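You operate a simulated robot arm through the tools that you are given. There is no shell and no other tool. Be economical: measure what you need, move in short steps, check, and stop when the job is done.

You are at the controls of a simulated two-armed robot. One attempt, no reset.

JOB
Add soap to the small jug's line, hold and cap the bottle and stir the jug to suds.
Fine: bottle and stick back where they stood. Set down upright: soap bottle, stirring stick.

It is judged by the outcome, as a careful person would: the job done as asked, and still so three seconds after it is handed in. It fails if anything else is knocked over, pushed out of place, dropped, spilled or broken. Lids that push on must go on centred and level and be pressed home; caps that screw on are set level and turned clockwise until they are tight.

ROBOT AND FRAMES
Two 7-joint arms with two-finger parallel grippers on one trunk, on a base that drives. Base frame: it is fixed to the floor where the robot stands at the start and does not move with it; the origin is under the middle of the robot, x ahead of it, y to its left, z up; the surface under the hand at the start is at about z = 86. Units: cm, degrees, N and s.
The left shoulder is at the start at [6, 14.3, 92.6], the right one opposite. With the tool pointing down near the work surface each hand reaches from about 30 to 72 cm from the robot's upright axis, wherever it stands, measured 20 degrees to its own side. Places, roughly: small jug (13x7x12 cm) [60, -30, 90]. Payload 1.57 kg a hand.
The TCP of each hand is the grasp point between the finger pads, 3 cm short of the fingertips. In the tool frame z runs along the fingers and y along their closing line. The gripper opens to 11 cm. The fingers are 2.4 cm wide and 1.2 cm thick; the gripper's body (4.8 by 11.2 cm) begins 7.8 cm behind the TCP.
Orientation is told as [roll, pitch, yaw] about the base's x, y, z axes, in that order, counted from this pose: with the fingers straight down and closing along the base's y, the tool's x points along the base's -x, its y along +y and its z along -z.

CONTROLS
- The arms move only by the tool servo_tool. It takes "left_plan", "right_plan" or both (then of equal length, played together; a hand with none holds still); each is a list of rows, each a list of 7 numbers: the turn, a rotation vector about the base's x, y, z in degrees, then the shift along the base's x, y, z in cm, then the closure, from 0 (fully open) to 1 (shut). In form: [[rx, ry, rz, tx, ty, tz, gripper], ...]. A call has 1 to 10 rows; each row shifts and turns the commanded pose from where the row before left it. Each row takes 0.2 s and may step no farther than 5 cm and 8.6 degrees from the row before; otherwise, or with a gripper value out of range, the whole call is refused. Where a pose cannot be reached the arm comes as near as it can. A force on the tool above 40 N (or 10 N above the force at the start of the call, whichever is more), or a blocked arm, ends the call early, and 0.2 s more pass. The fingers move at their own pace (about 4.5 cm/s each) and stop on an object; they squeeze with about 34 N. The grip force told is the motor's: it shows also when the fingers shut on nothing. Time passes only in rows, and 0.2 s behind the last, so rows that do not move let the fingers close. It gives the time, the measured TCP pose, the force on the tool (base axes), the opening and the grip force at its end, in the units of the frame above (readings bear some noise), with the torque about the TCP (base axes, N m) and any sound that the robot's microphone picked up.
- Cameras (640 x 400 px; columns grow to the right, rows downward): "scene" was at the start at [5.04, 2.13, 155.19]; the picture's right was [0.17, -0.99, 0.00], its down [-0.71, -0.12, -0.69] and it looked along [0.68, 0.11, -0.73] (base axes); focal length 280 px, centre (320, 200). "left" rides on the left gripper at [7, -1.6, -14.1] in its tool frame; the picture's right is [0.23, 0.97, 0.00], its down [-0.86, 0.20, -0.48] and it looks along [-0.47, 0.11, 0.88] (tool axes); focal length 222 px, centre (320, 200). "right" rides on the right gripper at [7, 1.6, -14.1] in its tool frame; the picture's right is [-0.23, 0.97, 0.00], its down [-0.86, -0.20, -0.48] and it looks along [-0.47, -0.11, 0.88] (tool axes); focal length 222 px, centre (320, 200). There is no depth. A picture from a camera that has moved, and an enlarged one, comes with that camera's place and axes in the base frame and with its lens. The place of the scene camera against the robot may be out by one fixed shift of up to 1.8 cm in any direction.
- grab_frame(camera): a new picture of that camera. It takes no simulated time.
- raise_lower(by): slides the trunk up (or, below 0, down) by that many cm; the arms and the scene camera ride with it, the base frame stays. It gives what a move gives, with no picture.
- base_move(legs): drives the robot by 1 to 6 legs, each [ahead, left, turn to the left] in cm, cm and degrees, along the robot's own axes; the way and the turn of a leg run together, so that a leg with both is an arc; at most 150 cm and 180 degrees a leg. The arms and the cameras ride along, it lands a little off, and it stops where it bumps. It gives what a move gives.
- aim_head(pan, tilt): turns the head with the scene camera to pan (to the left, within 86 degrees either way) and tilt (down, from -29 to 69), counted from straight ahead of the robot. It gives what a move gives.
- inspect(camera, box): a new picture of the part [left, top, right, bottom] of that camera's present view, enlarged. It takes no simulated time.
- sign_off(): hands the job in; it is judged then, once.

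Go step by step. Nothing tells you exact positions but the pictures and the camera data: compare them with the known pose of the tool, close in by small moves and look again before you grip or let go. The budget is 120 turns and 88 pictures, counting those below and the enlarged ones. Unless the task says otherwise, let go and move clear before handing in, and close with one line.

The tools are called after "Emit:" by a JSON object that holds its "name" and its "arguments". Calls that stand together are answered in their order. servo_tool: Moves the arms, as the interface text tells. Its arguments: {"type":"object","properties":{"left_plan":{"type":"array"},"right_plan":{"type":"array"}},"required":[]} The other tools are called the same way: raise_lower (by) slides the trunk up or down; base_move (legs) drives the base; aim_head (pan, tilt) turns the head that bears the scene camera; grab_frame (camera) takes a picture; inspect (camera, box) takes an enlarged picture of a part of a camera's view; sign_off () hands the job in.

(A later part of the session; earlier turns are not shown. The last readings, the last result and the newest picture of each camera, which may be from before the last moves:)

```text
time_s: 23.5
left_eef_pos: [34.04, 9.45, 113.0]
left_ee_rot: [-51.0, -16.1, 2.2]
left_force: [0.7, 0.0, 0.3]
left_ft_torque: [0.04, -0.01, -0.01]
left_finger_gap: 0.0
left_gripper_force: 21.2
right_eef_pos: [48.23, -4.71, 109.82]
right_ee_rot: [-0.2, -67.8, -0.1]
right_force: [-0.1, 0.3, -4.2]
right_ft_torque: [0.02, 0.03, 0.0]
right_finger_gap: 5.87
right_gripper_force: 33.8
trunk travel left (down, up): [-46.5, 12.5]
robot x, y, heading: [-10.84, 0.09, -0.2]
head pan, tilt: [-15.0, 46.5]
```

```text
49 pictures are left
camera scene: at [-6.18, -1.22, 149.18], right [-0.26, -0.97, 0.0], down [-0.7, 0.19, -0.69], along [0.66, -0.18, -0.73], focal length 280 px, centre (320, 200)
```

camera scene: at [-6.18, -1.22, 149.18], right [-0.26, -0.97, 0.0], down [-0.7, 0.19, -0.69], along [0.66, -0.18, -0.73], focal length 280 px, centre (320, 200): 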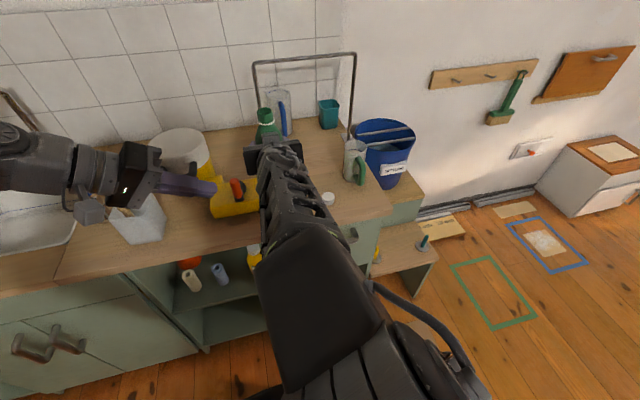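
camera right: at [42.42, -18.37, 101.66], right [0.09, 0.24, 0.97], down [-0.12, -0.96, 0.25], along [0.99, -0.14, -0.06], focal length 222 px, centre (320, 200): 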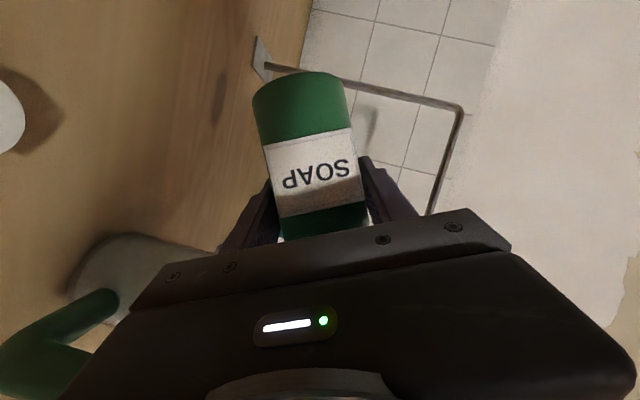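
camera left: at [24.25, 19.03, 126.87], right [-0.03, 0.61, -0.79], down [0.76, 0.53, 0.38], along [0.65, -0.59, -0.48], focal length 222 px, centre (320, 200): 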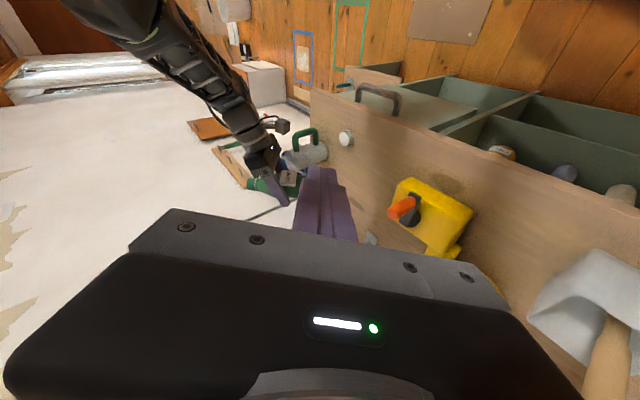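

Emit:
{"name": "inspect", "arguments": {"camera": "scene", "box": [330, 130, 380, 180]}}

```text
8.00 times, centred on (355, 155) of scene
camera zoom: at [-6.18, -1.22, 149.18], right [-0.26, -0.97, 0.0], down [-0.7, 0.19, -0.69], along [0.66, -0.18, -0.73], focal length 2244 px, centre (40, 560)
```

zoom: 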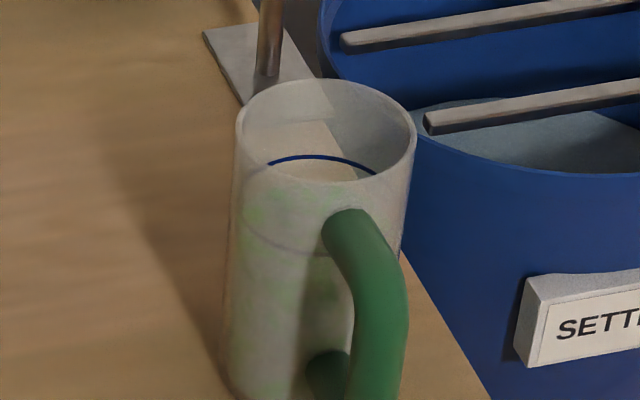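

The near rim hides the surface at this angle. I'll raise the trunk so the camera looks more steeply into the jug.

Emit:
{"name": "raise_lower", "arguments": {"by": 12}}

Emit:
{"name": "inspect", "arguments": {"camera": "scene", "box": [320, 130, 400, 210]}}

```text
time_s: 25.0
left_eef_pos: [34.11, 9.43, 124.94]
left_ee_rot: [-50.9, -16.1, 2.1]
left_force: [0.8, -0.3, -0.9]
left_ft_torque: [0.0, 0.0, -0.02]
left_finger_gap: 0.01
left_gripper_force: 21.2
right_eef_pos: [48.32, -4.68, 121.75]
right_ee_rot: [-0.1, -67.7, 0.1]
right_force: [-0.8, 1.1, -2.5]
right_ft_torque: [0.01, 0.01, -0.02]
right_finger_gap: 5.88
right_gripper_force: 33.7
trunk travel left (down, up): [-58.5, 0.5]
robot x, y, heading: [-10.71, 0.48, -0.1]
head pan, tilt: [-15.0, 46.5]
```

```text
5.00 times, centred on (360, 170) of scene
camera zoom: at [-6.12, -1.26, 161.18], right [-0.26, -0.97, 0.0], down [-0.7, 0.19, -0.69], along [0.66, -0.18, -0.73], focal length 1402 px, centre (120, 350)
```

zoom: 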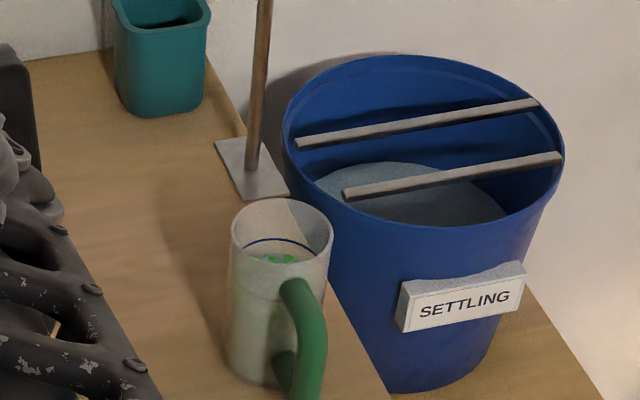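

Emit:
{"name": "inspect", "arguments": {"camera": "scene", "box": [342, 166, 370, 194]}}

```text
14.29 times, centred on (356, 180) of scene
camera zoom: at [-6.12, -1.26, 161.18], right [-0.26, -0.97, 0.0], down [-0.7, 0.19, -0.69], along [0.66, -0.18, -0.73], focal length 4007 px, centre (-194, 486)
```

zoom: 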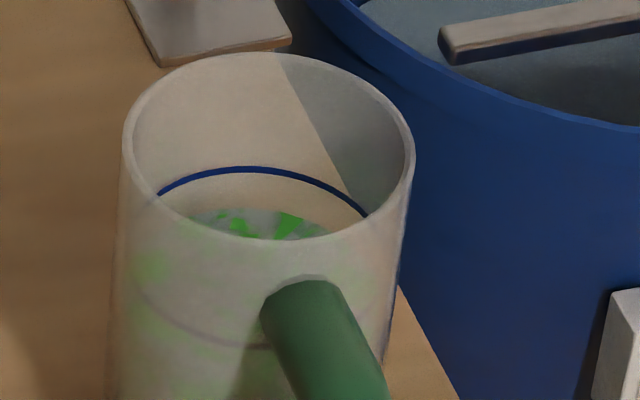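

The surface, with green soap on it, is still about 1.3 cm below the blue line, so more soap is needed. I'll shift the base 2 cm right for better reach, lower the trunk again and go back to the pre-pour pose.

Emit:
{"name": "base_move", "arguments": {"legs": [[0, -2, 0]]}}

Emit:
{"name": "raise_lower", "arguments": {"by": -12}}

Emit:
{"name": "servo_tool", "arguments": {"right_plan": [[0, 0, 0, 2, -3, 0, 0.6], [0, 0, 0, 3, -3.5, 0, 0.6], [0, 0, 0, 3, -3, 0, 0.6], [8, 0, 0, 2, -3, 0, 0.6], [8, 0, 0, 0, -2, -1, 0.6], [8, 0, 0, 0, -1.5, -1.5, 0.6], [8, 0, 0, 0, -1, -1.5, 0.6], [8, 0, 0, 0, -0.5, -1.5, 0.6], [8, 0, 0, 0, 0, -1, 0.6], [8, 0, 0, 0, 0.5, -0.8, 0.6]]}}

Emit:
{"name": "inspect", "arguments": {"camera": "scene", "box": [315, 90, 395, 170]}}

```text
time_s: 25.8
left_eef_pos: [34.06, 7.4, 125.14]
left_ee_rot: [-50.9, -16.1, 2.2]
left_force: [0.1, -0.4, -0.1]
left_ft_torque: [0.04, -0.01, 0.03]
left_finger_gap: 0.01
left_gripper_force: 21.4
right_eef_pos: [48.32, -6.96, 121.8]
right_ee_rot: [0.0, -67.9, 0.0]
right_force: [-0.4, -0.4, -2.7]
right_ft_torque: [0.03, 0.0, 0.04]
right_finger_gap: 5.88
right_gripper_force: 33.0
trunk travel left (down, up): [-58.5, 0.5]
robot x, y, heading: [-10.83, -2.09, 0.1]
head pan, tilt: [-15.0, 46.5]
```

```text
time_s: 27.3
left_eef_pos: [34.12, 7.42, 113.08]
left_ee_rot: [-50.8, -16.2, 2.1]
left_force: [-0.4, 0.3, -0.4]
left_ft_torque: [-0.02, 0.03, -0.01]
left_finger_gap: 0.01
left_gripper_force: 21.0
right_eef_pos: [48.32, -6.73, 109.94]
right_ee_rot: [-0.1, -67.8, 0.1]
right_force: [0.2, 0.3, -3.0]
right_ft_torque: [0.03, -0.02, 0.01]
right_finger_gap: 5.89
right_gripper_force: 33.8
trunk travel left (down, up): [-46.5, 12.5]
robot x, y, heading: [-10.99, -1.94, 0.2]
head pan, tilt: [-15.0, 46.5]
```

```text
time_s: 29.5
left_eef_pos: [34.2, 7.46, 113.02]
left_ee_rot: [-50.9, -16.1, 2.2]
left_force: [0.0, -0.3, 0.4]
left_ft_torque: [-0.02, 0.0, -0.02]
left_finger_gap: 0.01
left_gripper_force: 21.4
right_eef_pos: [58.26, -23.72, 102.47]
right_ee_rot: [75.6, -31.1, -63.9]
right_force: [0.5, -0.2, -2.1]
right_ft_torque: [-0.02, 0.01, 0.04]
right_finger_gap: 5.86
right_gripper_force: 34.2
trunk travel left (down, up): [-46.5, 12.5]
robot x, y, heading: [-11.39, -1.94, -0.2]
head pan, tilt: [-15.0, 46.5]
```

```text
5.00 times, centred on (355, 130) of scene
camera zoom: at [-6.07, -3.2, 149.18], right [-0.26, -0.97, 0.0], down [-0.7, 0.19, -0.69], along [0.66, -0.18, -0.73], focal length 1402 px, centre (145, 550)
```

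zoom: 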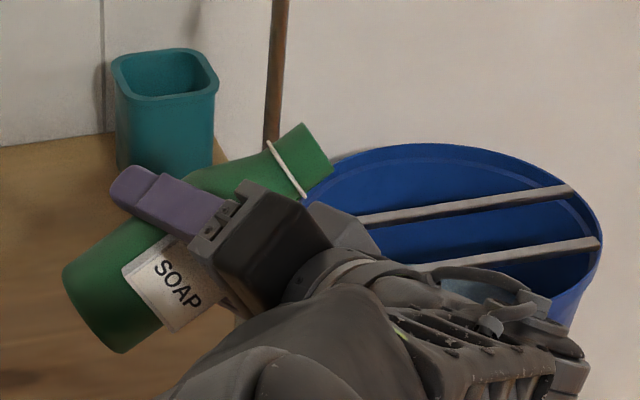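

I'm in the pre-pour pose. I'll tip to 80°, hold briefly, and tip back in one call.

Emit:
{"name": "servo_tool", "arguments": {"right_plan": [[8, 0, 0, 0, 0.5, 0, 0.6], [8, 0, 0, -0.2, 1, 0, 0.6], [8, 0, 0, -0.2, 1.1, 0, 0.6], [0, 0, 0, 0, 0, 0, 0.6], [0, 0, 0, 0, 0, 0, 0.6], [0, 0, 0, 0, 0, 0, 0.6], [0, 0, 0, 0, 0, 0, 0.6], [-8, 0, 0, 0.2, -1.1, 0, 0.6], [-8, 0, 0, 0.2, -1, 0, 0.6], [-8, 0, 0, 0, -0.5, 0, 0.6]]}}

Emit:
{"name": "inspect", "arguments": {"camera": "left", "box": [240, 100, 330, 190]}}

```text
time_s: 31.7
left_eef_pos: [34.05, 7.39, 113.0]
left_ee_rot: [-50.8, -16.0, 2.2]
left_force: [0.0, 1.7, -0.3]
left_ft_torque: [0.0, -0.01, 0.04]
left_finger_gap: 0.0
left_gripper_force: 21.2
right_eef_pos: [58.26, -23.67, 102.36]
right_ee_rot: [75.6, -31.3, -63.8]
right_force: [0.8, -0.7, -3.4]
right_ft_torque: [-0.01, -0.02, -0.02]
right_finger_gap: 5.89
right_gripper_force: 34.2
trunk travel left (down, up): [-46.5, 12.5]
robot x, y, heading: [-10.72, -2.3, -0.1]
head pan, tilt: [-15.0, 46.5]
```

```text
4.44 times, centred on (285, 145) of left
camera zoom: at [24.21, 17.05, 120.89], right [-0.03, 0.61, -0.79], down [0.76, 0.53, 0.38], along [0.65, -0.59, -0.48], focal length 987 px, centre (476, 444)
```

zoom: 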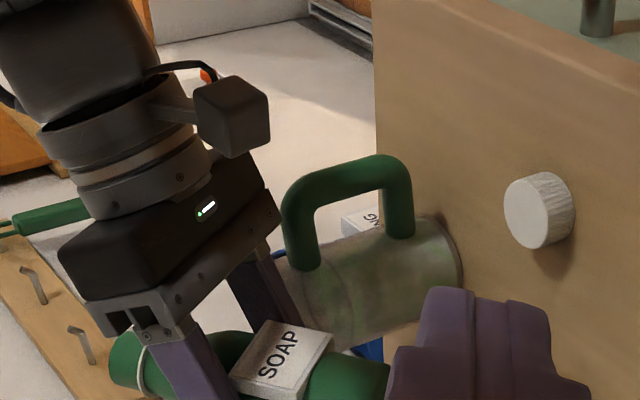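

Now I'll set it upright, move aside, raise the trunk and read the level.

Emit:
{"name": "servo_tool", "arguments": {"right_plan": [[-8, 0, 0, 0, -0.5, 0.8, 0.6], [-8, 0, 0, 0, 0, 1, 0.6], [-8, 0, 0, 0, 0.5, 1.5, 0.6], [-8, 0, 0, 0, 1, 1.5, 0.6], [-8, 0, 0, 0, 1.5, 1.5, 0.6], [-8, 0, 0, 0, 2, 1, 0.6], [-8, 0, 0, -2, 3, 0, 0.6], [0, 0, 0, -3, 3, 0, 0.6], [0, 0, 0, -3, 3.5, 0, 0.6], [0, 0, 0, -2, 3, 0, 0.6]]}}

Emit:
{"name": "raise_lower", "arguments": {"by": 12}}

Emit:
{"name": "inspect", "arguments": {"camera": "scene", "box": [332, 162, 368, 198]}}

```text
time_s: 33.9
left_eef_pos: [34.06, 7.48, 112.98]
left_ee_rot: [-50.9, -16.1, 2.3]
left_force: [-0.4, -1.1, 0.3]
left_ft_torque: [0.01, 0.01, 0.03]
left_finger_gap: 0.01
left_gripper_force: 21.7
right_eef_pos: [48.45, -6.62, 109.78]
right_ee_rot: [-0.2, -67.8, 0.0]
right_force: [-0.8, 0.6, -3.4]
right_ft_torque: [0.04, 0.0, -0.01]
right_finger_gap: 5.9
right_gripper_force: 33.7
trunk travel left (down, up): [-46.5, 12.5]
robot x, y, heading: [-11.22, -2.29, 0.1]
head pan, tilt: [-15.0, 46.5]
```

```text
time_s: 35.4
left_eef_pos: [34.03, 7.37, 124.94]
left_ee_rot: [-50.9, -16.1, 2.1]
left_force: [-0.5, 0.0, 0.5]
left_ft_torque: [0.0, 0.03, 0.03]
left_finger_gap: 0.0
left_gripper_force: 21.4
right_eef_pos: [48.48, -6.73, 121.78]
right_ee_rot: [-0.1, -67.7, 0.0]
right_force: [-0.3, 0.3, -2.3]
right_ft_torque: [0.01, 0.0, 0.0]
right_finger_gap: 5.86
right_gripper_force: 33.7
trunk travel left (down, up): [-58.5, 0.5]
robot x, y, heading: [-11.08, -2.1, -0.3]
head pan, tilt: [-15.0, 46.5]
```

```text
11.11 times, centred on (350, 180) of scene
camera zoom: at [-6.12, -3.24, 161.18], right [-0.26, -0.97, 0.0], down [-0.7, 0.19, -0.69], along [0.66, -0.18, -0.73], focal length 3117 px, centre (-13, 422)
```

zoom: 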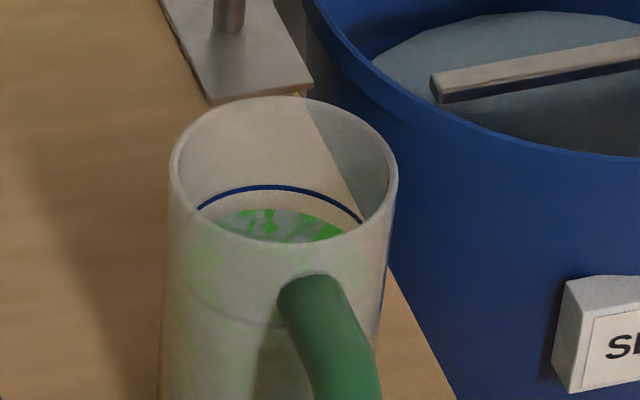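

The gap is down to about 0.9 cm, with roughly 0.3 cm/s of rise at this tilt. Next is a longer pour of about 2 s.

Emit:
{"name": "raise_lower", "arguments": {"by": -12}}

Emit:
{"name": "servo_tool", "arguments": {"right_plan": [[0, 0, 0, 2, -3, 0, 0.6], [0, 0, 0, 3, -3.5, 0, 0.6], [0, 0, 0, 3, -3, 0, 0.6], [8, 0, 0, 2, -3, 0, 0.6], [8, 0, 0, 0, -2, -1, 0.6], [8, 0, 0, 0, -1.5, -1.5, 0.6], [8, 0, 0, 0, -1, -1.5, 0.6], [8, 0, 0, 0, -0.5, -1.5, 0.6], [8, 0, 0, 0, 0, -1, 0.6], [8, 0, 0, -0.2, 0.5, -0.8, 0.6]]}}

Emit:
{"name": "servo_tool", "arguments": {"right_plan": [[8, 0, 0, 0, 0.5, 0, 0.6], [8, 0, 0, -0.2, 1, 0, 0.6], [8, 0, 0, -0.2, 1.1, 0, 0.6], [0, 0, 0, 0, 0, 0, 0.6], [0, 0, 0, 0, 0, 0, 0.6], [0, 0, 0, 0, 0, 0, 0.6], [0, 0, 0, 0, 0, 0, 0.6], [0, 0, 0, 0, 0, 0, 0.6], [0, 0, 0, 0, 0, 0, 0.6]]}}

Emit:
{"name": "servo_tool", "arguments": {"right_plan": [[0, 0, 0, 0, 0, 0, 0.6], [0, 0, 0, 0, 0, 0, 0.6], [-8, 0, 0, 0.2, -1.1, 0, 0.6], [-8, 0, 0, 0.2, -1, 0, 0.6], [-8, 0, 0, 0.2, -0.5, 0, 0.6]]}}

Emit:
{"name": "servo_tool", "arguments": {"right_plan": [[-8, 0, 0, 0, -0.5, 0.8, 0.6], [-8, 0, 0, 0, 0, 1, 0.6], [-8, 0, 0, 0, 0.5, 1.5, 0.6], [-8, 0, 0, 0, 1, 1.5, 0.6], [-8, 0, 0, 0, 1.5, 1.5, 0.6], [-8, 0, 0, 0, 2, 1, 0.6], [-8, 0, 0, -2, 3, 0, 0.6], [0, 0, 0, -3, 3, 0, 0.6], [0, 0, 0, -3, 3.5, 0, 0.6], [0, 0, 0, -2, 3, 0, 0.6]]}}

Emit:
{"name": "raise_lower", "arguments": {"by": 12}}

Emit:
{"name": "inspect", "arguments": {"camera": "scene", "box": [332, 162, 368, 198]}}

```text
time_s: 36.9
left_eef_pos: [34.15, 7.38, 113.06]
left_ee_rot: [-50.9, -16.1, 2.1]
left_force: [-0.5, 0.4, 0.8]
left_ft_torque: [-0.01, -0.01, 0.01]
left_finger_gap: 0.0
left_gripper_force: 21.2
right_eef_pos: [48.46, -6.69, 109.8]
right_ee_rot: [-0.1, -67.7, 0.0]
right_force: [-0.9, -0.7, -2.6]
right_ft_torque: [0.0, -0.04, -0.02]
right_finger_gap: 5.87
right_gripper_force: 33.9
trunk travel left (down, up): [-46.5, 12.5]
robot x, y, heading: [-10.98, -2.1, -0.0]
head pan, tilt: [-15.0, 46.5]
```

```text
time_s: 39.1
left_eef_pos: [34.19, 7.43, 112.94]
left_ee_rot: [-50.9, -16.0, 2.1]
left_force: [0.3, 0.4, -0.3]
left_ft_torque: [-0.02, 0.02, 0.01]
left_finger_gap: 0.0
left_gripper_force: 21.4
right_eef_pos: [58.2, -23.76, 102.54]
right_ee_rot: [75.5, -31.1, -63.8]
right_force: [0.4, 0.5, -2.4]
right_ft_torque: [-0.04, 0.0, -0.03]
right_finger_gap: 5.86
right_gripper_force: 33.6
trunk travel left (down, up): [-46.5, 12.5]
robot x, y, heading: [-11.07, -1.66, 0.1]
head pan, tilt: [-15.0, 46.5]
```

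```text
time_s: 41.1
left_eef_pos: [34.09, 7.35, 112.9]
left_ee_rot: [-50.8, -16.1, 2.2]
left_force: [-0.3, 1.0, -0.7]
left_ft_torque: [0.02, -0.01, 0.01]
left_finger_gap: 0.0
left_gripper_force: 20.9
right_eef_pos: [57.68, -21.17, 102.52]
right_ee_rot: [86.1, -9.2, -67.6]
right_force: [0.2, -0.4, -3.1]
right_ft_torque: [-0.07, -0.01, 0.06]
right_finger_gap: 5.85
right_gripper_force: 34.7
trunk travel left (down, up): [-46.5, 12.5]
robot x, y, heading: [-11.16, -1.95, 0.2]
head pan, tilt: [-15.0, 46.5]
```

```text
time_s: 42.3
left_eef_pos: [34.06, 7.42, 113.0]
left_ee_rot: [-50.9, -16.1, 2.2]
left_force: [0.0, 0.4, 0.8]
left_ft_torque: [0.02, 0.02, 0.02]
left_finger_gap: 0.0
left_gripper_force: 21.5
right_eef_pos: [58.4, -23.72, 102.54]
right_ee_rot: [75.5, -31.3, -63.7]
right_force: [-0.1, -0.4, -2.0]
right_ft_torque: [-0.06, -0.01, 0.03]
right_finger_gap: 5.87
right_gripper_force: 34.1
trunk travel left (down, up): [-46.5, 12.5]
robot x, y, heading: [-11.25, -1.94, 0.0]
head pan, tilt: [-15.0, 46.5]
```

```text
time_s: 44.5
left_eef_pos: [34.08, 7.54, 113.0]
left_ee_rot: [-50.9, -16.2, 2.1]
left_force: [-0.7, 0.4, -1.0]
left_ft_torque: [-0.02, -0.02, -0.02]
left_finger_gap: 0.02
left_gripper_force: 20.9
right_eef_pos: [48.3, -6.62, 109.69]
right_ee_rot: [-0.3, -67.8, 0.0]
right_force: [0.2, 0.1, -2.4]
right_ft_torque: [0.04, -0.01, 0.02]
right_finger_gap: 5.87
right_gripper_force: 34.0
trunk travel left (down, up): [-46.5, 12.5]
robot x, y, heading: [-10.97, -1.69, 0.1]
head pan, tilt: [-15.0, 46.5]
```

```text
time_s: 46.0
left_eef_pos: [34.03, 7.42, 124.98]
left_ee_rot: [-50.9, -16.1, 2.2]
left_force: [-0.3, -0.5, 0.1]
left_ft_torque: [-0.03, 0.0, -0.01]
left_finger_gap: 0.0
left_gripper_force: 21.2
right_eef_pos: [48.38, -6.71, 121.7]
right_ee_rot: [-0.1, -67.8, 0.0]
right_force: [0.3, 0.4, -3.1]
right_ft_torque: [0.04, 0.02, 0.01]
right_finger_gap: 5.85
right_gripper_force: 34.6
trunk travel left (down, up): [-58.5, 0.5]
robot x, y, heading: [-11.0, -1.73, 0.1]
head pan, tilt: [-15.0, 46.5]
```

```text
11.11 times, centred on (350, 180) of scene
camera zoom: at [-6.12, -3.24, 161.18], right [-0.26, -0.97, 0.0], down [-0.7, 0.19, -0.69], along [0.66, -0.18, -0.73], focal length 3117 px, centre (-13, 422)
```

zoom: 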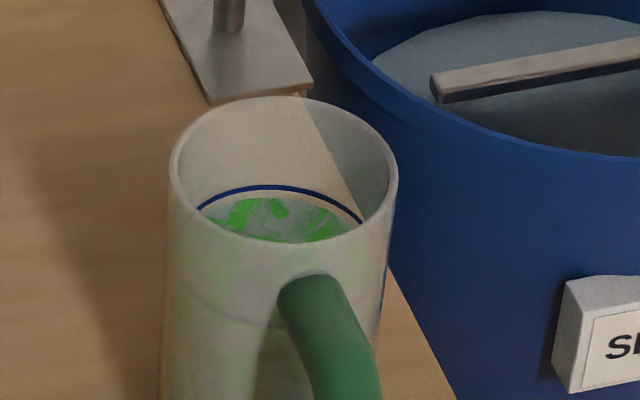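

About 0.4 cm remains and the flow is slowing. I'll repeat the same pour.

Emit:
{"name": "raise_lower", "arguments": {"by": -12}}

Emit:
{"name": "servo_tool", "arguments": {"right_plan": [[0, 0, 0, 2, -3, 0, 0.6], [0, 0, 0, 3, -3.5, 0, 0.6], [0, 0, 0, 3, -3, 0, 0.6], [8, 0, 0, 2, -3, 0, 0.6], [8, 0, 0, 0, -2, -1, 0.6], [8, 0, 0, 0, -1.5, -1.5, 0.6], [8, 0, 0, 0, -1, -1.5, 0.6], [8, 0, 0, 0, -0.5, -1.5, 0.6], [8, 0, 0, 0, 0, -1, 0.6], [8, 0, 0, 0, 0.5, -0.7, 0.6]]}}

Emit:
{"name": "servo_tool", "arguments": {"right_plan": [[8, 0, 0, 0, 0.5, 0, 0.6], [8, 0, 0, -0.2, 1, 0, 0.6], [8, 0, 0, -0.2, 1.1, 0, 0.6], [0, 0, 0, 0, 0, 0, 0.6], [0, 0, 0, 0, 0, 0, 0.6], [0, 0, 0, 0, 0, 0, 0.6], [0, 0, 0, 0, 0, 0, 0.6], [0, 0, 0, 0, 0, 0, 0.6], [0, 0, 0, 0, 0, 0, 0.6]]}}

Emit:
{"name": "servo_tool", "arguments": {"right_plan": [[0, 0, 0, 0, 0, 0, 0.6], [0, 0, 0, 0, 0, 0, 0.6], [-8, 0, 0, 0.2, -1.1, 0, 0.6], [-8, 0, 0, 0.2, -1, 0, 0.6], [-8, 0, 0, 0.2, -0.5, 0, 0.6]]}}

Emit:
{"name": "servo_tool", "arguments": {"right_plan": [[-8, 0, 0, 0, -0.5, 0.8, 0.6], [-8, 0, 0, 0, 0, 1, 0.6], [-8, 0, 0, 0, 0.5, 1.5, 0.6], [-8, 0, 0, 0, 1, 1.5, 0.6], [-8, 0, 0, 0, 1.5, 1.5, 0.6], [-8, 0, 0, 0, 2, 1, 0.6], [-8, 0, 0, -2, 3, 0, 0.6], [0, 0, 0, -3, 3, 0, 0.6], [0, 0, 0, -3, 3.5, 0, 0.6], [0, 0, 0, -2, 3, 0, 0.6]]}}

Emit:
{"name": "raise_lower", "arguments": {"by": 12}}

Emit:
{"name": "inspect", "arguments": {"camera": "scene", "box": [332, 162, 368, 198]}}

```text
time_s: 47.5
left_eef_pos: [34.12, 7.5, 113.08]
left_ee_rot: [-50.9, -16.0, 2.2]
left_force: [0.0, -0.6, -0.9]
left_ft_torque: [-0.02, 0.0, -0.03]
left_finger_gap: 0.01
left_gripper_force: 21.1
right_eef_pos: [48.45, -6.66, 109.82]
right_ee_rot: [-0.1, -67.8, -0.1]
right_force: [-0.8, -0.1, -2.9]
right_ft_torque: [-0.02, -0.01, 0.02]
right_finger_gap: 5.84
right_gripper_force: 33.6
trunk travel left (down, up): [-46.5, 12.5]
robot x, y, heading: [-11.21, -2.09, -0.1]
head pan, tilt: [-15.0, 46.5]
```

```text
time_s: 49.7
left_eef_pos: [34.07, 7.47, 113.05]
left_ee_rot: [-50.9, -16.1, 2.4]
left_force: [-0.3, -0.2, -0.5]
left_ft_torque: [-0.02, -0.03, 0.01]
left_finger_gap: 0.0
left_gripper_force: 21.2
right_eef_pos: [58.44, -23.82, 102.6]
right_ee_rot: [75.6, -31.2, -63.8]
right_force: [0.2, 0.6, -2.0]
right_ft_torque: [-0.05, 0.02, -0.02]
right_finger_gap: 5.84
right_gripper_force: 34.2
trunk travel left (down, up): [-46.5, 12.5]
robot x, y, heading: [-11.14, -1.94, -0.2]
head pan, tilt: [-15.0, 46.5]
```

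```text
time_s: 51.7
left_eef_pos: [34.16, 7.32, 112.98]
left_ee_rot: [-50.9, -16.0, 2.2]
left_force: [-0.2, -0.4, 0.4]
left_ft_torque: [0.03, -0.02, 0.02]
left_finger_gap: 0.0
left_gripper_force: 21.6
right_eef_pos: [58.08, -21.06, 102.55]
right_ee_rot: [86.1, -9.1, -67.4]
right_force: [-0.2, 0.1, -2.4]
right_ft_torque: [-0.06, -0.01, 0.02]
right_finger_gap: 5.84
right_gripper_force: 33.8
trunk travel left (down, up): [-46.5, 12.5]
robot x, y, heading: [-10.94, -1.63, 0.1]
head pan, tilt: [-15.0, 46.5]
```

```text
time_s: 52.9
left_eef_pos: [33.99, 7.47, 112.95]
left_ee_rot: [-51.0, -16.1, 2.2]
left_force: [0.9, 0.0, -0.1]
left_ft_torque: [0.03, 0.0, -0.04]
left_finger_gap: 0.0
left_gripper_force: 21.5
right_eef_pos: [58.68, -23.46, 102.67]
right_ee_rot: [75.6, -31.3, -63.8]
right_force: [0.0, 0.0, -2.7]
right_ft_torque: [-0.05, 0.02, 0.01]
right_finger_gap: 5.83
right_gripper_force: 34.2
right hand out of reach, approached as far as the arm can: row 4
trunk travel left (down, up): [-46.5, 12.5]
robot x, y, heading: [-11.21, -1.77, 0.2]
head pan, tilt: [-15.0, 46.5]
```

```text
time_s: 55.1
left_eef_pos: [34.01, 7.42, 112.99]
left_ee_rot: [-50.9, -16.1, 2.1]
left_force: [-0.1, 0.9, -0.3]
left_ft_torque: [0.0, -0.01, 0.01]
left_finger_gap: 0.01
left_gripper_force: 21.4
right_eef_pos: [48.45, -6.41, 110.07]
right_ee_rot: [-0.2, -67.7, 0.0]
right_force: [-1.1, 0.3, -2.5]
right_ft_torque: [-0.02, -0.01, 0.0]
right_finger_gap: 5.81
right_gripper_force: 34.0
trunk travel left (down, up): [-46.5, 12.5]
robot x, y, heading: [-11.2, -1.72, 0.5]
head pan, tilt: [-15.0, 46.5]
```

```text
time_s: 56.6
left_eef_pos: [34.13, 7.49, 125.05]
left_ee_rot: [-50.9, -16.1, 2.1]
left_force: [0.5, 0.0, -0.6]
left_ft_torque: [0.01, -0.02, -0.04]
left_finger_gap: 0.0
left_gripper_force: 20.8
right_eef_pos: [48.65, -6.39, 121.94]
right_ee_rot: [-0.2, -67.7, -0.1]
right_force: [-0.2, 0.0, -3.1]
right_ft_torque: [-0.01, -0.03, -0.02]
right_finger_gap: 5.82
right_gripper_force: 33.5
trunk travel left (down, up): [-58.5, 0.5]
robot x, y, heading: [-11.02, -1.94, -0.1]
head pan, tilt: [-15.0, 46.5]
```

```text
11.11 times, centred on (350, 180) of scene
camera zoom: at [-6.13, -3.24, 161.18], right [-0.26, -0.97, 0.0], down [-0.7, 0.19, -0.69], along [0.66, -0.18, -0.73], focal length 3117 px, centre (-13, 422)
```

zoom: 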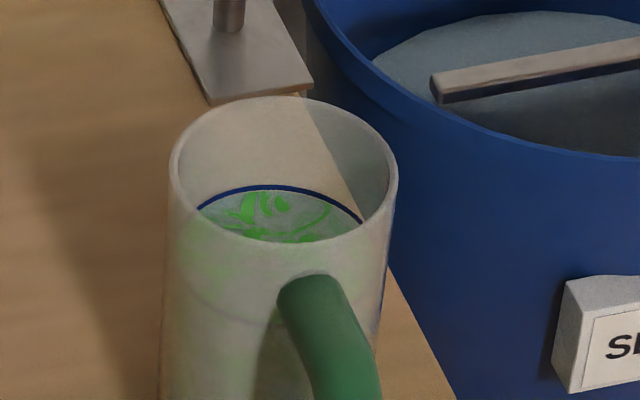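

The surface now meets the line, so pouring is done. I'll bring the bottle back to its home spot [54.7, -10] and lower it to the counter.

Emit:
{"name": "raise_lower", "arguments": {"by": -6}}

Emit:
{"name": "servo_tool", "arguments": {"right_plan": [[0, 0, 0, 2, -1.2, -3, 0.6], [0, 0, 0, 2, -1.2, -3, 0.6], [0, 0, 0, 2.1, -1.2, -3, 0.6], [0, 0, 0, 0, 0, -3, 0.6], [0, 0, 0, 0, 0, -3, 0.6], [0, 0, 0, 0, 0, -3, 0.6], [0, 0, 0, 0, 0, -2, 0.6]]}}

Emit:
{"name": "grab_frame", "arguments": {"camera": "right"}}

```text
time_s: 57.6
left_eef_pos: [34.13, 7.4, 119.06]
left_ee_rot: [-50.9, -16.2, 2.2]
left_force: [0.4, -0.2, -0.5]
left_ft_torque: [-0.02, -0.01, -0.03]
left_finger_gap: 0.01
left_gripper_force: 21.8
right_eef_pos: [48.58, -6.4, 116.04]
right_ee_rot: [0.0, -67.7, 0.0]
right_force: [-0.4, -0.4, -2.1]
right_ft_torque: [0.01, -0.01, 0.01]
right_finger_gap: 5.81
right_gripper_force: 34.0
trunk travel left (down, up): [-52.5, 6.5]
robot x, y, heading: [-10.99, -2.04, -0.3]
head pan, tilt: [-15.0, 46.5]
```

```text
time_s: 59.2
left_eef_pos: [34.25, 7.47, 118.94]
left_ee_rot: [-50.9, -16.0, 2.2]
left_force: [1.0, 0.4, 0.1]
left_ft_torque: [0.0, -0.03, 0.0]
left_finger_gap: 0.0
left_gripper_force: 21.3
right_eef_pos: [54.75, -10.05, 95.98]
right_ee_rot: [0.0, -67.7, -0.1]
right_force: [0.5, -0.4, -2.8]
right_ft_torque: [-0.01, -0.02, -0.03]
right_finger_gap: 5.8
right_gripper_force: 33.8
trunk travel left (down, up): [-52.5, 6.5]
robot x, y, heading: [-10.7, -1.39, -0.2]
head pan, tilt: [-15.0, 46.5]
```

```text
40 pictures are left
camera right: at [38.93, -8.33, 94.66], right [0.09, 0.97, 0.21], down [-0.12, -0.2, 0.97], along [0.99, -0.11, 0.1], focal length 222 px, centre (320, 200)
```

right: 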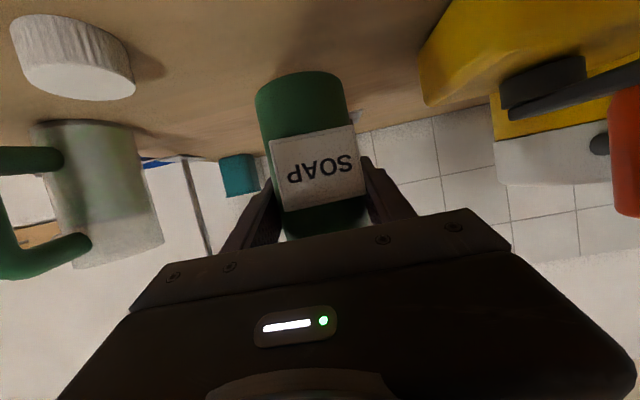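

Emit:
{"name": "servo_tool", "arguments": {"right_plan": [[0, 0, 0, 0, 0, -1.5, 0.6], [0, 0, 0, 0, 0, -1, 0.6], [0, 0, 0, 0, 0, -0.4, 0.6], [0, 0, 0, 0, 0, -0.25, 0.6], [0, 0, 0, 0, 0, 0, 0.6]]}}

```text
time_s: 60.4
left_eef_pos: [33.96, 7.4, 119.06]
left_ee_rot: [-50.9, -16.2, 2.2]
left_force: [-0.2, -0.7, -0.3]
left_ft_torque: [0.02, 0.0, -0.02]
left_finger_gap: 0.0
left_gripper_force: 21.0
right_eef_pos: [54.59, -10.01, 93.03]
right_ee_rot: [0.1, -68.2, -0.2]
right_force: [0.8, -2.3, 16.9]
right_ft_torque: [-0.18, 0.51, 0.14]
right_finger_gap: 5.83
right_gripper_force: 34.5
trunk travel left (down, up): [-52.5, 6.5]
robot x, y, heading: [-11.1, -1.69, 0.0]
head pan, tilt: [-15.0, 46.5]
```

The bottle is standing on the counter (17 N contact). I'll ease the push, open slowly and back straight out.

Emit:
{"name": "servo_tool", "arguments": {"right_plan": [[0, 0, 0, 0, 0, 0.1, 0.5], [0, 0, 0, 0, 0, 0, 0.4], [0, 0, 0, 0, 0, 0, 0.2], [0, 0, 0, 0, 0, 0, 0.2], [0, 0, 0, -3, 0, 0, 0.2], [0, 0, 0, -4, 0, 0, 0.2], [0, 0, 0, -4, 0, 0, 0.2]]}}

Emit:
{"name": "grab_frame", "arguments": {"camera": "right"}}

```text
time_s: 62.0
left_eef_pos: [34.01, 7.46, 119.04]
left_ee_rot: [-50.9, -16.1, 2.3]
left_force: [-0.6, 0.1, 0.0]
left_ft_torque: [0.01, -0.04, 0.0]
left_finger_gap: 0.0
left_gripper_force: 21.0
right_eef_pos: [43.6, -9.88, 92.99]
right_ee_rot: [-0.1, -67.9, 0.1]
right_force: [0.0, 0.1, 0.4]
right_ft_torque: [-0.01, 0.02, -0.02]
right_finger_gap: 8.82
right_gripper_force: 0.0
trunk travel left (down, up): [-52.5, 6.5]
robot x, y, heading: [-11.04, -2.02, 0.1]
head pan, tilt: [-15.0, 46.5]
```

```text
39 pictures are left
camera right: at [27.84, -8.32, 91.7], right [0.09, 0.97, 0.21], down [-0.12, -0.2, 0.97], along [0.99, -0.11, 0.1], focal length 222 px, centre (320, 200)
```

right: 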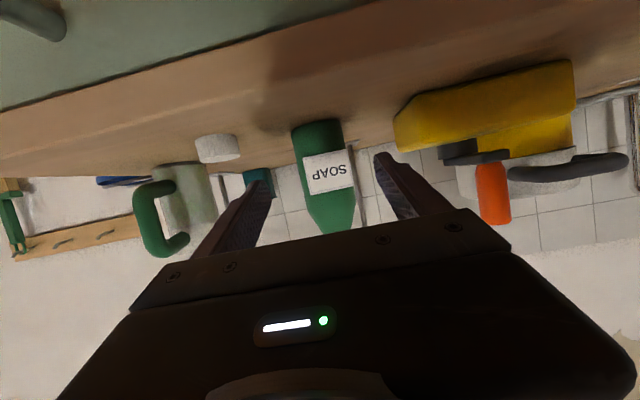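

The bottle stands free. The right hand goes up, points down and moves above the cap, and the left hand then turns forward for a side hold on the bottle.

Emit:
{"name": "servo_tool", "arguments": {"right_plan": [[0, 0, 0, -2, -2, 4, 0.2], [0, 8.5, 0, 1.1, -1, 3, 0.2], [0, 8.5, 0, 1.1, -1, 3, 0.2], [0, 8.5, 0, 1.1, -1, 3, 0.2], [0, 8.5, 0, 1.1, -1, 3, 0.3], [0, 8.5, 0, 1.1, -1, 2, 0.3], [0, 8.5, 0, 1.1, -1, 2, 0.35], [0, 8.5, 0, 1.1, -0.8, 1, 0.4], [0, 8.4, 0, 1, -0.5, 1, 0.4]]}}

Emit:
{"name": "servo_tool", "arguments": {"left_plan": [[3, -7.2, 1.1, 1.1, -1.3, -2, 0.2], [3, -7.2, 1.1, 1.1, -1.3, -2, 0.2], [3, -7.2, 1.1, 1.1, -1.3, -2, 0.2], [3, -7.2, 1.1, 1.1, -1.3, -2, 0.2], [3, -7.2, 1.1, 1.1, -1.3, -2, 0.2], [3, -7.2, 1.1, 1.1, -1.3, -2, 0.2], [3, -7.2, 1.1, 1.1, -1.3, -2, 0.2], [3, -7.2, 1.1, 1.1, -1.3, -2, 0.2]]}}

Emit:
{"name": "grab_frame", "arguments": {"camera": "scene"}}

Emit:
{"name": "grab_frame", "arguments": {"camera": "right"}}

```text
time_s: 64.0
left_eef_pos: [34.12, 7.45, 118.89]
left_ee_rot: [-50.8, -16.1, 2.1]
left_force: [0.8, 0.1, -0.2]
left_ft_torque: [-0.01, 0.0, -0.03]
left_finger_gap: 0.02
left_gripper_force: 21.3
right_eef_pos: [44.31, -19.06, 109.02]
right_ee_rot: [-0.2, -1.1, 0.1]
right_force: [-0.4, 0.0, 0.5]
right_ft_torque: [0.0, -0.01, -0.02]
right_finger_gap: 6.61
right_gripper_force: 0.0
right hand out of reach, approached as far as the arm can: row 8, 9
trunk travel left (down, up): [-52.5, 6.5]
robot x, y, heading: [-11.4, -2.27, 0.1]
head pan, tilt: [-15.0, 46.5]
```

```text
time_s: 65.8
left_eef_pos: [42.21, -2.96, 104.17]
left_ee_rot: [-10.9, -69.3, -20.5]
left_force: [0.0, 0.4, 0.3]
left_ft_torque: [0.04, -0.01, -0.01]
left_finger_gap: 8.81
left_gripper_force: 0.1
left hand out of reach, approached as far as the arm can: row 6
right_eef_pos: [44.3, -19.18, 108.93]
right_ee_rot: [0.0, -1.3, 0.0]
right_force: [0.2, -0.4, -0.1]
right_ft_torque: [0.06, 0.03, -0.01]
right_finger_gap: 6.61
right_gripper_force: 0.1
trunk travel left (down, up): [-52.5, 6.5]
robot x, y, heading: [-10.89, -1.99, 0.0]
head pan, tilt: [-15.0, 46.5]
```

```text
38 pictures are left
camera scene: at [-6.12, -3.4, 155.18], right [-0.26, -0.97, 0.0], down [-0.7, 0.19, -0.69], along [0.66, -0.18, -0.73], focal length 280 px, centre (320, 200)
```

scene: 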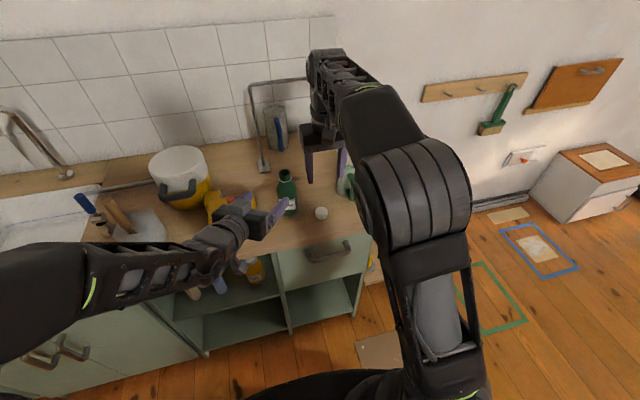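

```text
37 pictures are left
camera right: at [36.96, -17.41, 122.83], right [0.23, 0.97, 0.0], down [0.84, -0.2, 0.5], along [0.49, -0.11, -0.87], focal length 222 px, centre (320, 200)
```

right: 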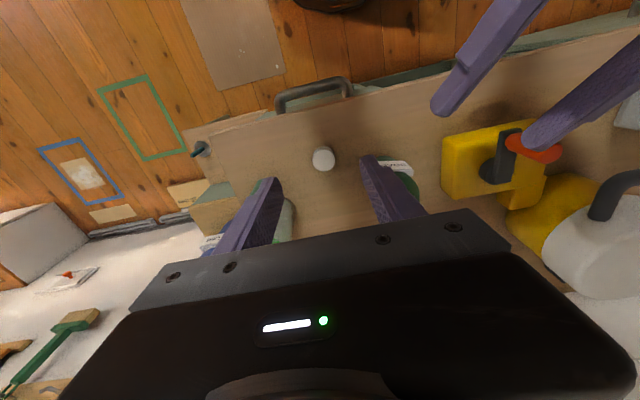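

The left hand is nearly aligned, so I'll trim a 4° tilt, lower it to bottle height and check from its own camera.

Emit:
{"name": "servo_tool", "arguments": {"left_plan": [[3.3, -2, -1.4, 0.7, -0.4, -2, 0.2], [0, 0, 0, 0.7, -0.4, -2.5, 0.2], [0, 0, 0, 0.7, -0.4, -2.5, 0.2], [0, 0, 0, 0, 0, -2.5, 0.2], [0, 0, 0, 0, 0, -2.3, 0.2]]}}

Emit:
{"name": "grab_frame", "arguments": {"camera": "left"}}

```text
time_s: 67.0
left_eef_pos: [44.25, -4.12, 92.26]
left_ee_rot: [-0.5, -69.5, -31.7]
left_force: [0.0, -0.1, 0.0]
left_ft_torque: [0.01, 0.02, -0.01]
left_finger_gap: 8.8
left_gripper_force: 0.0
right_eef_pos: [44.23, -19.07, 108.96]
right_ee_rot: [-0.2, -1.3, 0.0]
right_force: [0.1, 0.1, 0.2]
right_ft_torque: [0.0, -0.04, 0.0]
right_finger_gap: 6.59
right_gripper_force: 0.0
trunk travel left (down, up): [-52.5, 6.5]
robot x, y, heading: [-11.28, -2.06, 0.2]
head pan, tilt: [-15.0, 46.5]
```

```text
36 pictures are left
camera left: at [30.15, 2.91, 90.69], right [0.45, 0.87, -0.22], down [-0.02, 0.25, 0.97], along [0.89, -0.43, 0.13], focal length 222 px, centre (320, 200)
```

left: 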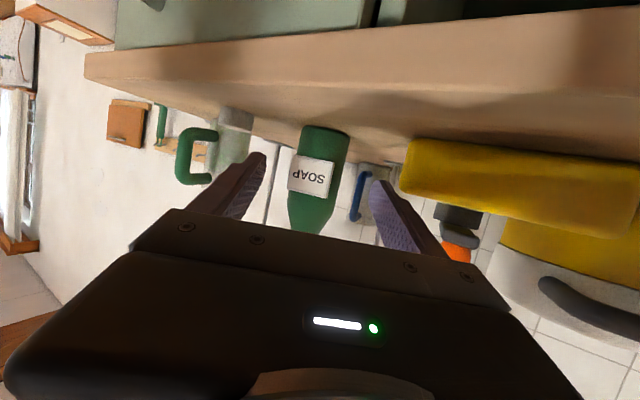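

Well aligned. I'll advance onto the bottle and close gently, without shifting it.

Emit:
{"name": "servo_tool", "arguments": {"left_plan": [[0, 0, 0, 2.6, -1.5, 0, 0.2], [0, 0, 0, 2.6, -1.5, 0, 0.2], [0, 0, 0, 2.6, -1.5, 0, 0.2], [0, 0, 0, 2.6, -1.45, 0, 0.2], [0, 0, 0, 0, 0, 0, 0.3], [0, 0, 0, 0, 0, 0, 0.4], [0, 0, 0, 0, 0, 0, 0.5], [0, 0, 0, 0, 0, 0, 0.6], [0, 0, 0, 0, 0, 0, 0.6]]}}

Emit:
{"name": "servo_tool", "arguments": {"right_plan": [[0, 0, 0, 1.8, -0.15, -4, 0.4], [0, 0, 0, 1.8, -0.15, -4, 0.4], [0, 1.2, 0, 1.8, -0.1, -4, 0.4]]}}

Emit:
{"name": "grab_frame", "arguments": {"camera": "right"}}

Emit:
{"name": "grab_frame", "arguments": {"camera": "scene"}}

```text
time_s: 69.0
left_eef_pos: [54.74, -10.07, 92.39]
left_ee_rot: [-0.5, -69.5, -31.7]
left_force: [0.5, -1.1, 0.2]
left_ft_torque: [-0.02, -0.07, -0.03]
left_finger_gap: 5.68
left_gripper_force: 33.1
right_eef_pos: [44.28, -19.03, 109.06]
right_ee_rot: [-0.2, -1.3, -0.1]
right_force: [0.1, 0.7, -0.2]
right_ft_torque: [0.0, -0.01, -0.02]
right_finger_gap: 6.62
right_gripper_force: 0.1
trunk travel left (down, up): [-52.5, 6.5]
robot x, y, heading: [-11.28, -1.87, -0.2]
head pan, tilt: [-15.0, 46.5]
```

```text
time_s: 69.8
left_eef_pos: [55.47, -8.62, 92.2]
left_ee_rot: [0.1, -69.8, -31.0]
left_force: [-1.2, -0.5, 9.5]
left_ft_torque: [0.16, 0.33, -0.01]
left_finger_gap: 5.69
left_gripper_force: 33.7
right_eef_pos: [48.0, -20.06, 104.57]
right_ee_rot: [9.7, -6.4, -3.3]
right_force: [0.0, -0.6, -0.5]
right_ft_torque: [-0.01, -0.01, 0.0]
right_finger_gap: 6.6
right_gripper_force: 0.2
right hand out of reach, approached as far as the arm can: row 2, 3
trunk travel left (down, up): [-52.5, 6.5]
robot x, y, heading: [-10.73, -2.2, 0.1]
head pan, tilt: [-15.0, 46.5]
stopped in row 3 (right hand): the arm was blocked; the commanded pose is now the measured one
```

```text
35 pictures are left
camera right: at [39.47, -20.28, 117.89], right [0.26, 0.95, 0.19], down [0.78, -0.32, 0.53], along [0.56, 0.01, -0.83], focal length 222 px, centre (320, 200)
```

right: 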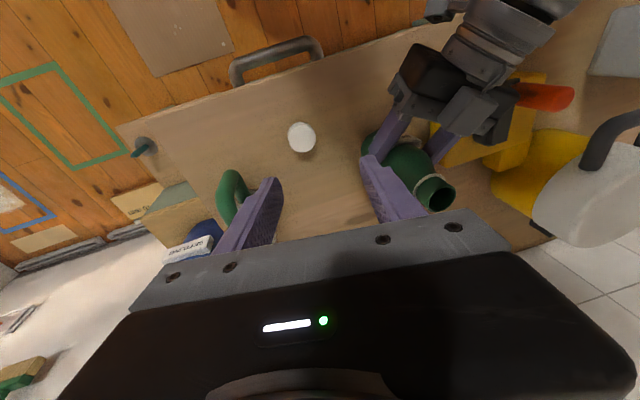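

```text
34 pictures are left
camera scene: at [-6.25, -3.27, 155.17], right [-0.26, -0.97, 0.0], down [-0.7, 0.19, -0.69], along [0.67, -0.18, -0.72], focal length 280 px, centre (320, 200)
```

scene: 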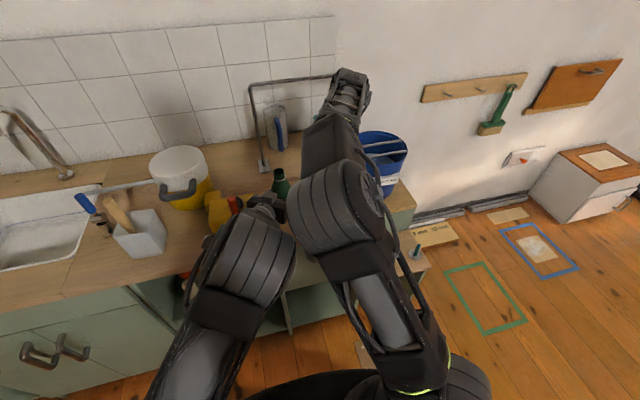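

The two arms' elbows met and the left hand was nudged about 1.5 cm, though the bottle is still held upright. I'll back the right hand off the way it came and out to its own side to swing its elbow outward.

Emit:
{"name": "servo_tool", "arguments": {"right_plan": [[-3, 2, 1, -1, -0.5, 3, 0.4], [-3, 2, 1, -2, -1, 2, 0.4], [-3, 2, 1, -3, -2, 1, 0.4], [0, 0, 0, -3, -4, 0, 0.4], [0, 0, 0, -3, -4, 0, 0.4], [0, 0, 0, -3, -4, 0, 0.4], [0, 0, 0, -3, -4, 0, 0.4], [0, 0, 0, -3, -3, 0, 0.4], [0, 0, 0, -3, -3, 0, 0.4], [0, 0, 0, -2, -2, 0, 0.4]]}}

Emit:
{"name": "grab_frame", "arguments": {"camera": "scene"}}

```text
time_s: 72.0
left_eef_pos: [55.39, -8.5, 92.11]
left_ee_rot: [-0.1, -69.7, -30.9]
left_force: [5.3, 1.6, 17.8]
left_ft_torque: [0.09, 0.13, 0.1]
left_finger_gap: 5.68
left_gripper_force: 34.1
right_eef_pos: [21.52, -47.4, 110.3]
right_ee_rot: [0.5, -0.3, 0.4]
right_force: [-0.2, 0.3, -0.2]
right_ft_torque: [-0.01, 0.01, 0.02]
right_finger_gap: 6.6
right_gripper_force: 0.0
right hand out of reach, approached as far as the arm can: row 2
trunk travel left (down, up): [-52.5, 6.5]
robot x, y, heading: [-11.23, -2.06, 0.1]
head pan, tilt: [-15.0, 46.5]
```

```text
33 pictures are left
camera scene: at [-6.28, -3.27, 155.19], right [-0.26, -0.97, 0.0], down [-0.7, 0.19, -0.69], along [0.67, -0.18, -0.72], focal length 280 px, centre (320, 200)
```

scene: 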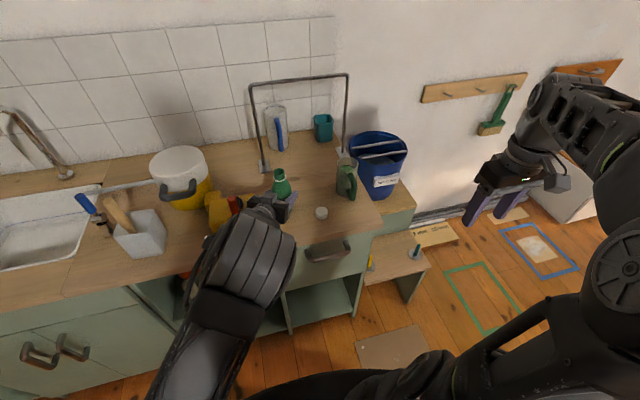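

The right elbow now points outward. I'll put the bottle back on its home spot with the left hand, and bring the right hand over the cap from the outside.

Emit:
{"name": "servo_tool", "arguments": {"left_plan": [[0, 0, 0, 0, 0, 0.6, 0.6], [0, 0, 0, 0, 0, 0.6, 0.6], [0, 0, 0, -0.35, -0.75, 0, 0.6], [0, 0, 0, -0.35, -0.75, 0, 0.6], [0, 0, 0, 0, 0, -0.4, 0.6], [0, 0, 0, 0, 0, -0.4, 0.6], [0, 0, 0, 0, 0, -0.15, 0.6]], "right_plan": [[0, 0, 0, 4, 3.9, 0, 0.4], [0, 0, 0, 3.5, 3.5, 0, 0.4], [0, 0, 0, 3.5, 3.5, -1, 0.4], [0, 0, 0, 3.5, 3.5, -1, 0.4], [0, 0, 0, 3.5, 3.5, -1, 0.4], [0, 0, 0, 3.5, 3.5, -1, 0.4], [0, 0, 0, 3.5, 3.5, -1, 0.4]]}}

Emit:
{"name": "grab_frame", "arguments": {"camera": "scene"}}

Emit:
{"name": "grab_frame", "arguments": {"camera": "right"}}

```text
refused: row 1 steps farther than a row can; nothing moved
```

```text
32 pictures are left
camera scene: at [-6.28, -3.27, 155.19], right [-0.26, -0.97, 0.0], down [-0.7, 0.19, -0.69], along [0.67, -0.18, -0.72], focal length 280 px, centre (320, 200)
```

scene: 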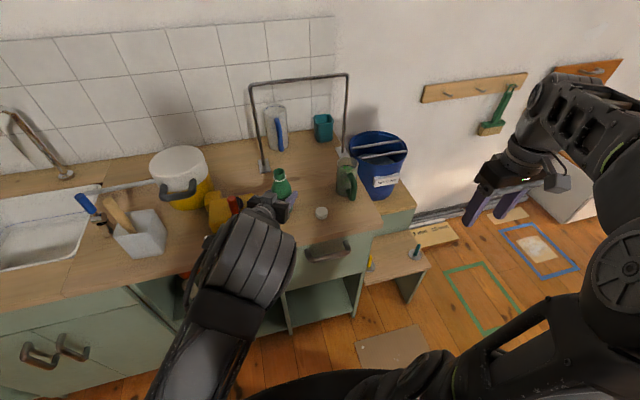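

```text
31 pictures are left
camera right: at [14.44, -45.96, 124.27], right [0.22, 0.98, 0.01], down [0.85, -0.2, 0.48], along [0.47, -0.1, -0.88], focal length 222 px, centre (320, 200)
```

right: 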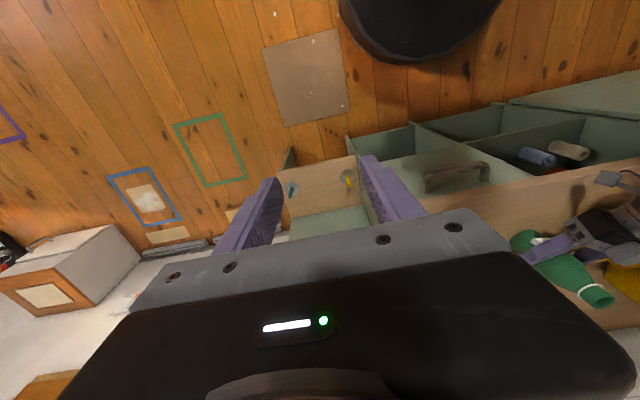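

Emit:
{"name": "servo_tool", "arguments": {"left_plan": [[0, 0, 0, 0, 0, 0.6, 0.6], [0, 0, 0, 0, 0, 0.6, 0.6], [0, 0, 0, -0.35, -0.75, 0, 0.6], [0, 0, 0, -0.35, -0.75, 0, 0.6], [0, 0, 0, 0, 0, -0.4, 0.6], [0, 0, 0, 0, 0, -0.4, 0.6], [0, 0, 0, 0, 0, -0.15, 0.6], [0, 0, 0, 0, 0, 0, 0.6]], "right_plan": [[0, 0, 0, 3.4, 3.3, 0, 0.4], [0, 0, 0, 3.4, 3.3, -0.9, 0.4], [0, 0, 0, 3.4, 3.3, -0.9, 0.4], [0, 0, 0, 3.4, 3.3, -0.9, 0.4], [0, 0, 0, 3.4, 3.3, -0.9, 0.4], [0, 0, 0, 3.4, 3.3, -0.9, 0.4], [0, 0, 0, 3.4, 3.3, -0.9, 0.4], [0, 0, 0, 3.4, 3.3, -0.9, 0.4]]}}

Emit:
{"name": "grab_frame", "arguments": {"camera": "right"}}

```text
time_s: 73.8
left_eef_pos: [54.86, -10.11, 92.32]
left_ee_rot: [-0.1, -69.5, -30.8]
left_force: [0.4, -0.2, -3.7]
left_ft_torque: [-0.04, 0.01, -0.04]
left_finger_gap: 5.7
left_gripper_force: 33.7
right_eef_pos: [48.89, -20.82, 103.74]
right_ee_rot: [0.4, -0.3, 0.4]
right_force: [-0.1, -0.9, 0.7]
right_ft_torque: [-0.01, 0.06, 0.04]
right_finger_gap: 6.6
right_gripper_force: 0.0
trunk travel left (down, up): [-52.5, 6.5]
robot x, y, heading: [-11.0, -2.07, -0.0]
head pan, tilt: [-15.0, 46.5]
```

```text
30 pictures are left
camera right: at [41.87, -19.26, 117.81], right [0.22, 0.97, 0.01], down [0.85, -0.2, 0.48], along [0.47, -0.1, -0.88], focal length 222 px, centre (320, 200)
```

right: 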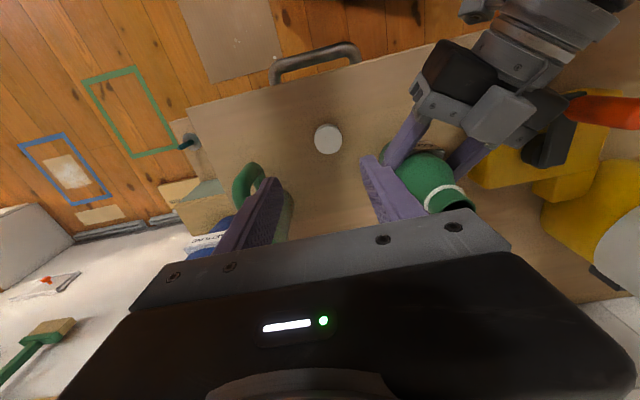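

Clear path, with the cap centred at about [49.3, -19.6]. I'll centre and descend around it.

Emit:
{"name": "servo_tool", "arguments": {"right_plan": [[0, 0, 0, 0.4, 1.2, -3, 0.4], [0, 0, 0, 0, 0, -4, 0.4], [0, 0, 0, 0, 0, -3, 0.4], [0, 0, 0, 0, 0, -2, 0.4], [0, 0, 0, 0, 0, -1.7, 0.4]]}}

Emit:
{"name": "grab_frame", "arguments": {"camera": "right"}}

```text
time_s: 75.0
left_eef_pos: [54.75, -10.14, 92.42]
left_ee_rot: [-0.2, -69.4, -30.8]
left_force: [0.3, 0.2, -1.6]
left_ft_torque: [0.0, -0.03, -0.02]
left_finger_gap: 5.69
left_gripper_force: 33.9
right_eef_pos: [49.36, -19.69, 90.22]
right_ee_rot: [0.5, -0.3, 0.3]
right_force: [-0.5, 0.2, -0.4]
right_ft_torque: [-0.01, 0.01, 0.0]
right_finger_gap: 6.61
right_gripper_force: 0.1
trunk travel left (down, up): [-52.5, 6.5]
robot x, y, heading: [-11.04, -2.39, 0.0]
head pan, tilt: [-15.0, 46.5]
```

```text
29 pictures are left
camera right: at [42.27, -18.22, 104.19], right [0.22, 0.98, 0.01], down [0.85, -0.2, 0.48], along [0.47, -0.1, -0.88], focal length 222 px, centre (320, 200)
```

right: 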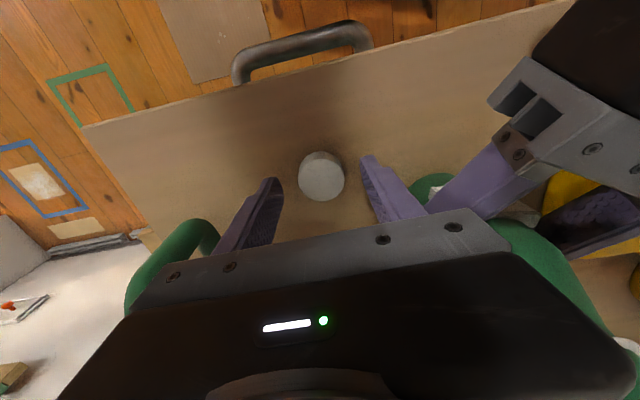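

Emit:
{"name": "servo_tool", "arguments": {"right_plan": [[-0.4, 0.3, -0.3, 0, 0.05, -0.4, 0.5], [0, 0, 0, 0, 0, 0, 0.6], [0, 0, 0, 0, 0, 0, 0.75], [0, 0, 0, 0, 0, 0, 0.75]], "left_plan": [[0, 0, 0, 0, 0, -0.12, 0.6], [0, 0, 0, 0, 0, 0, 0.6], [0, 0, 0, 0, 0, 0, 0.6], [0, 0, 0, 0, 0, 0, 0.6]]}}

```text
time_s: 76.0
left_eef_pos: [54.77, -10.03, 92.2]
left_ee_rot: [0.0, -69.5, -30.9]
left_force: [0.7, -0.7, -0.2]
left_ft_torque: [-0.06, -0.06, 0.02]
left_finger_gap: 5.7
left_gripper_force: 34.2
right_eef_pos: [49.33, -19.66, 89.86]
right_ee_rot: [0.2, -0.2, 0.1]
right_force: [0.0, 0.9, 0.9]
right_ft_torque: [-0.02, -0.01, -0.01]
right_finger_gap: 3.84
right_gripper_force: 27.0
trunk travel left (down, up): [-52.5, 6.5]
robot x, y, heading: [-11.34, -1.82, -0.0]
head pan, tilt: [-15.0, 46.5]
```

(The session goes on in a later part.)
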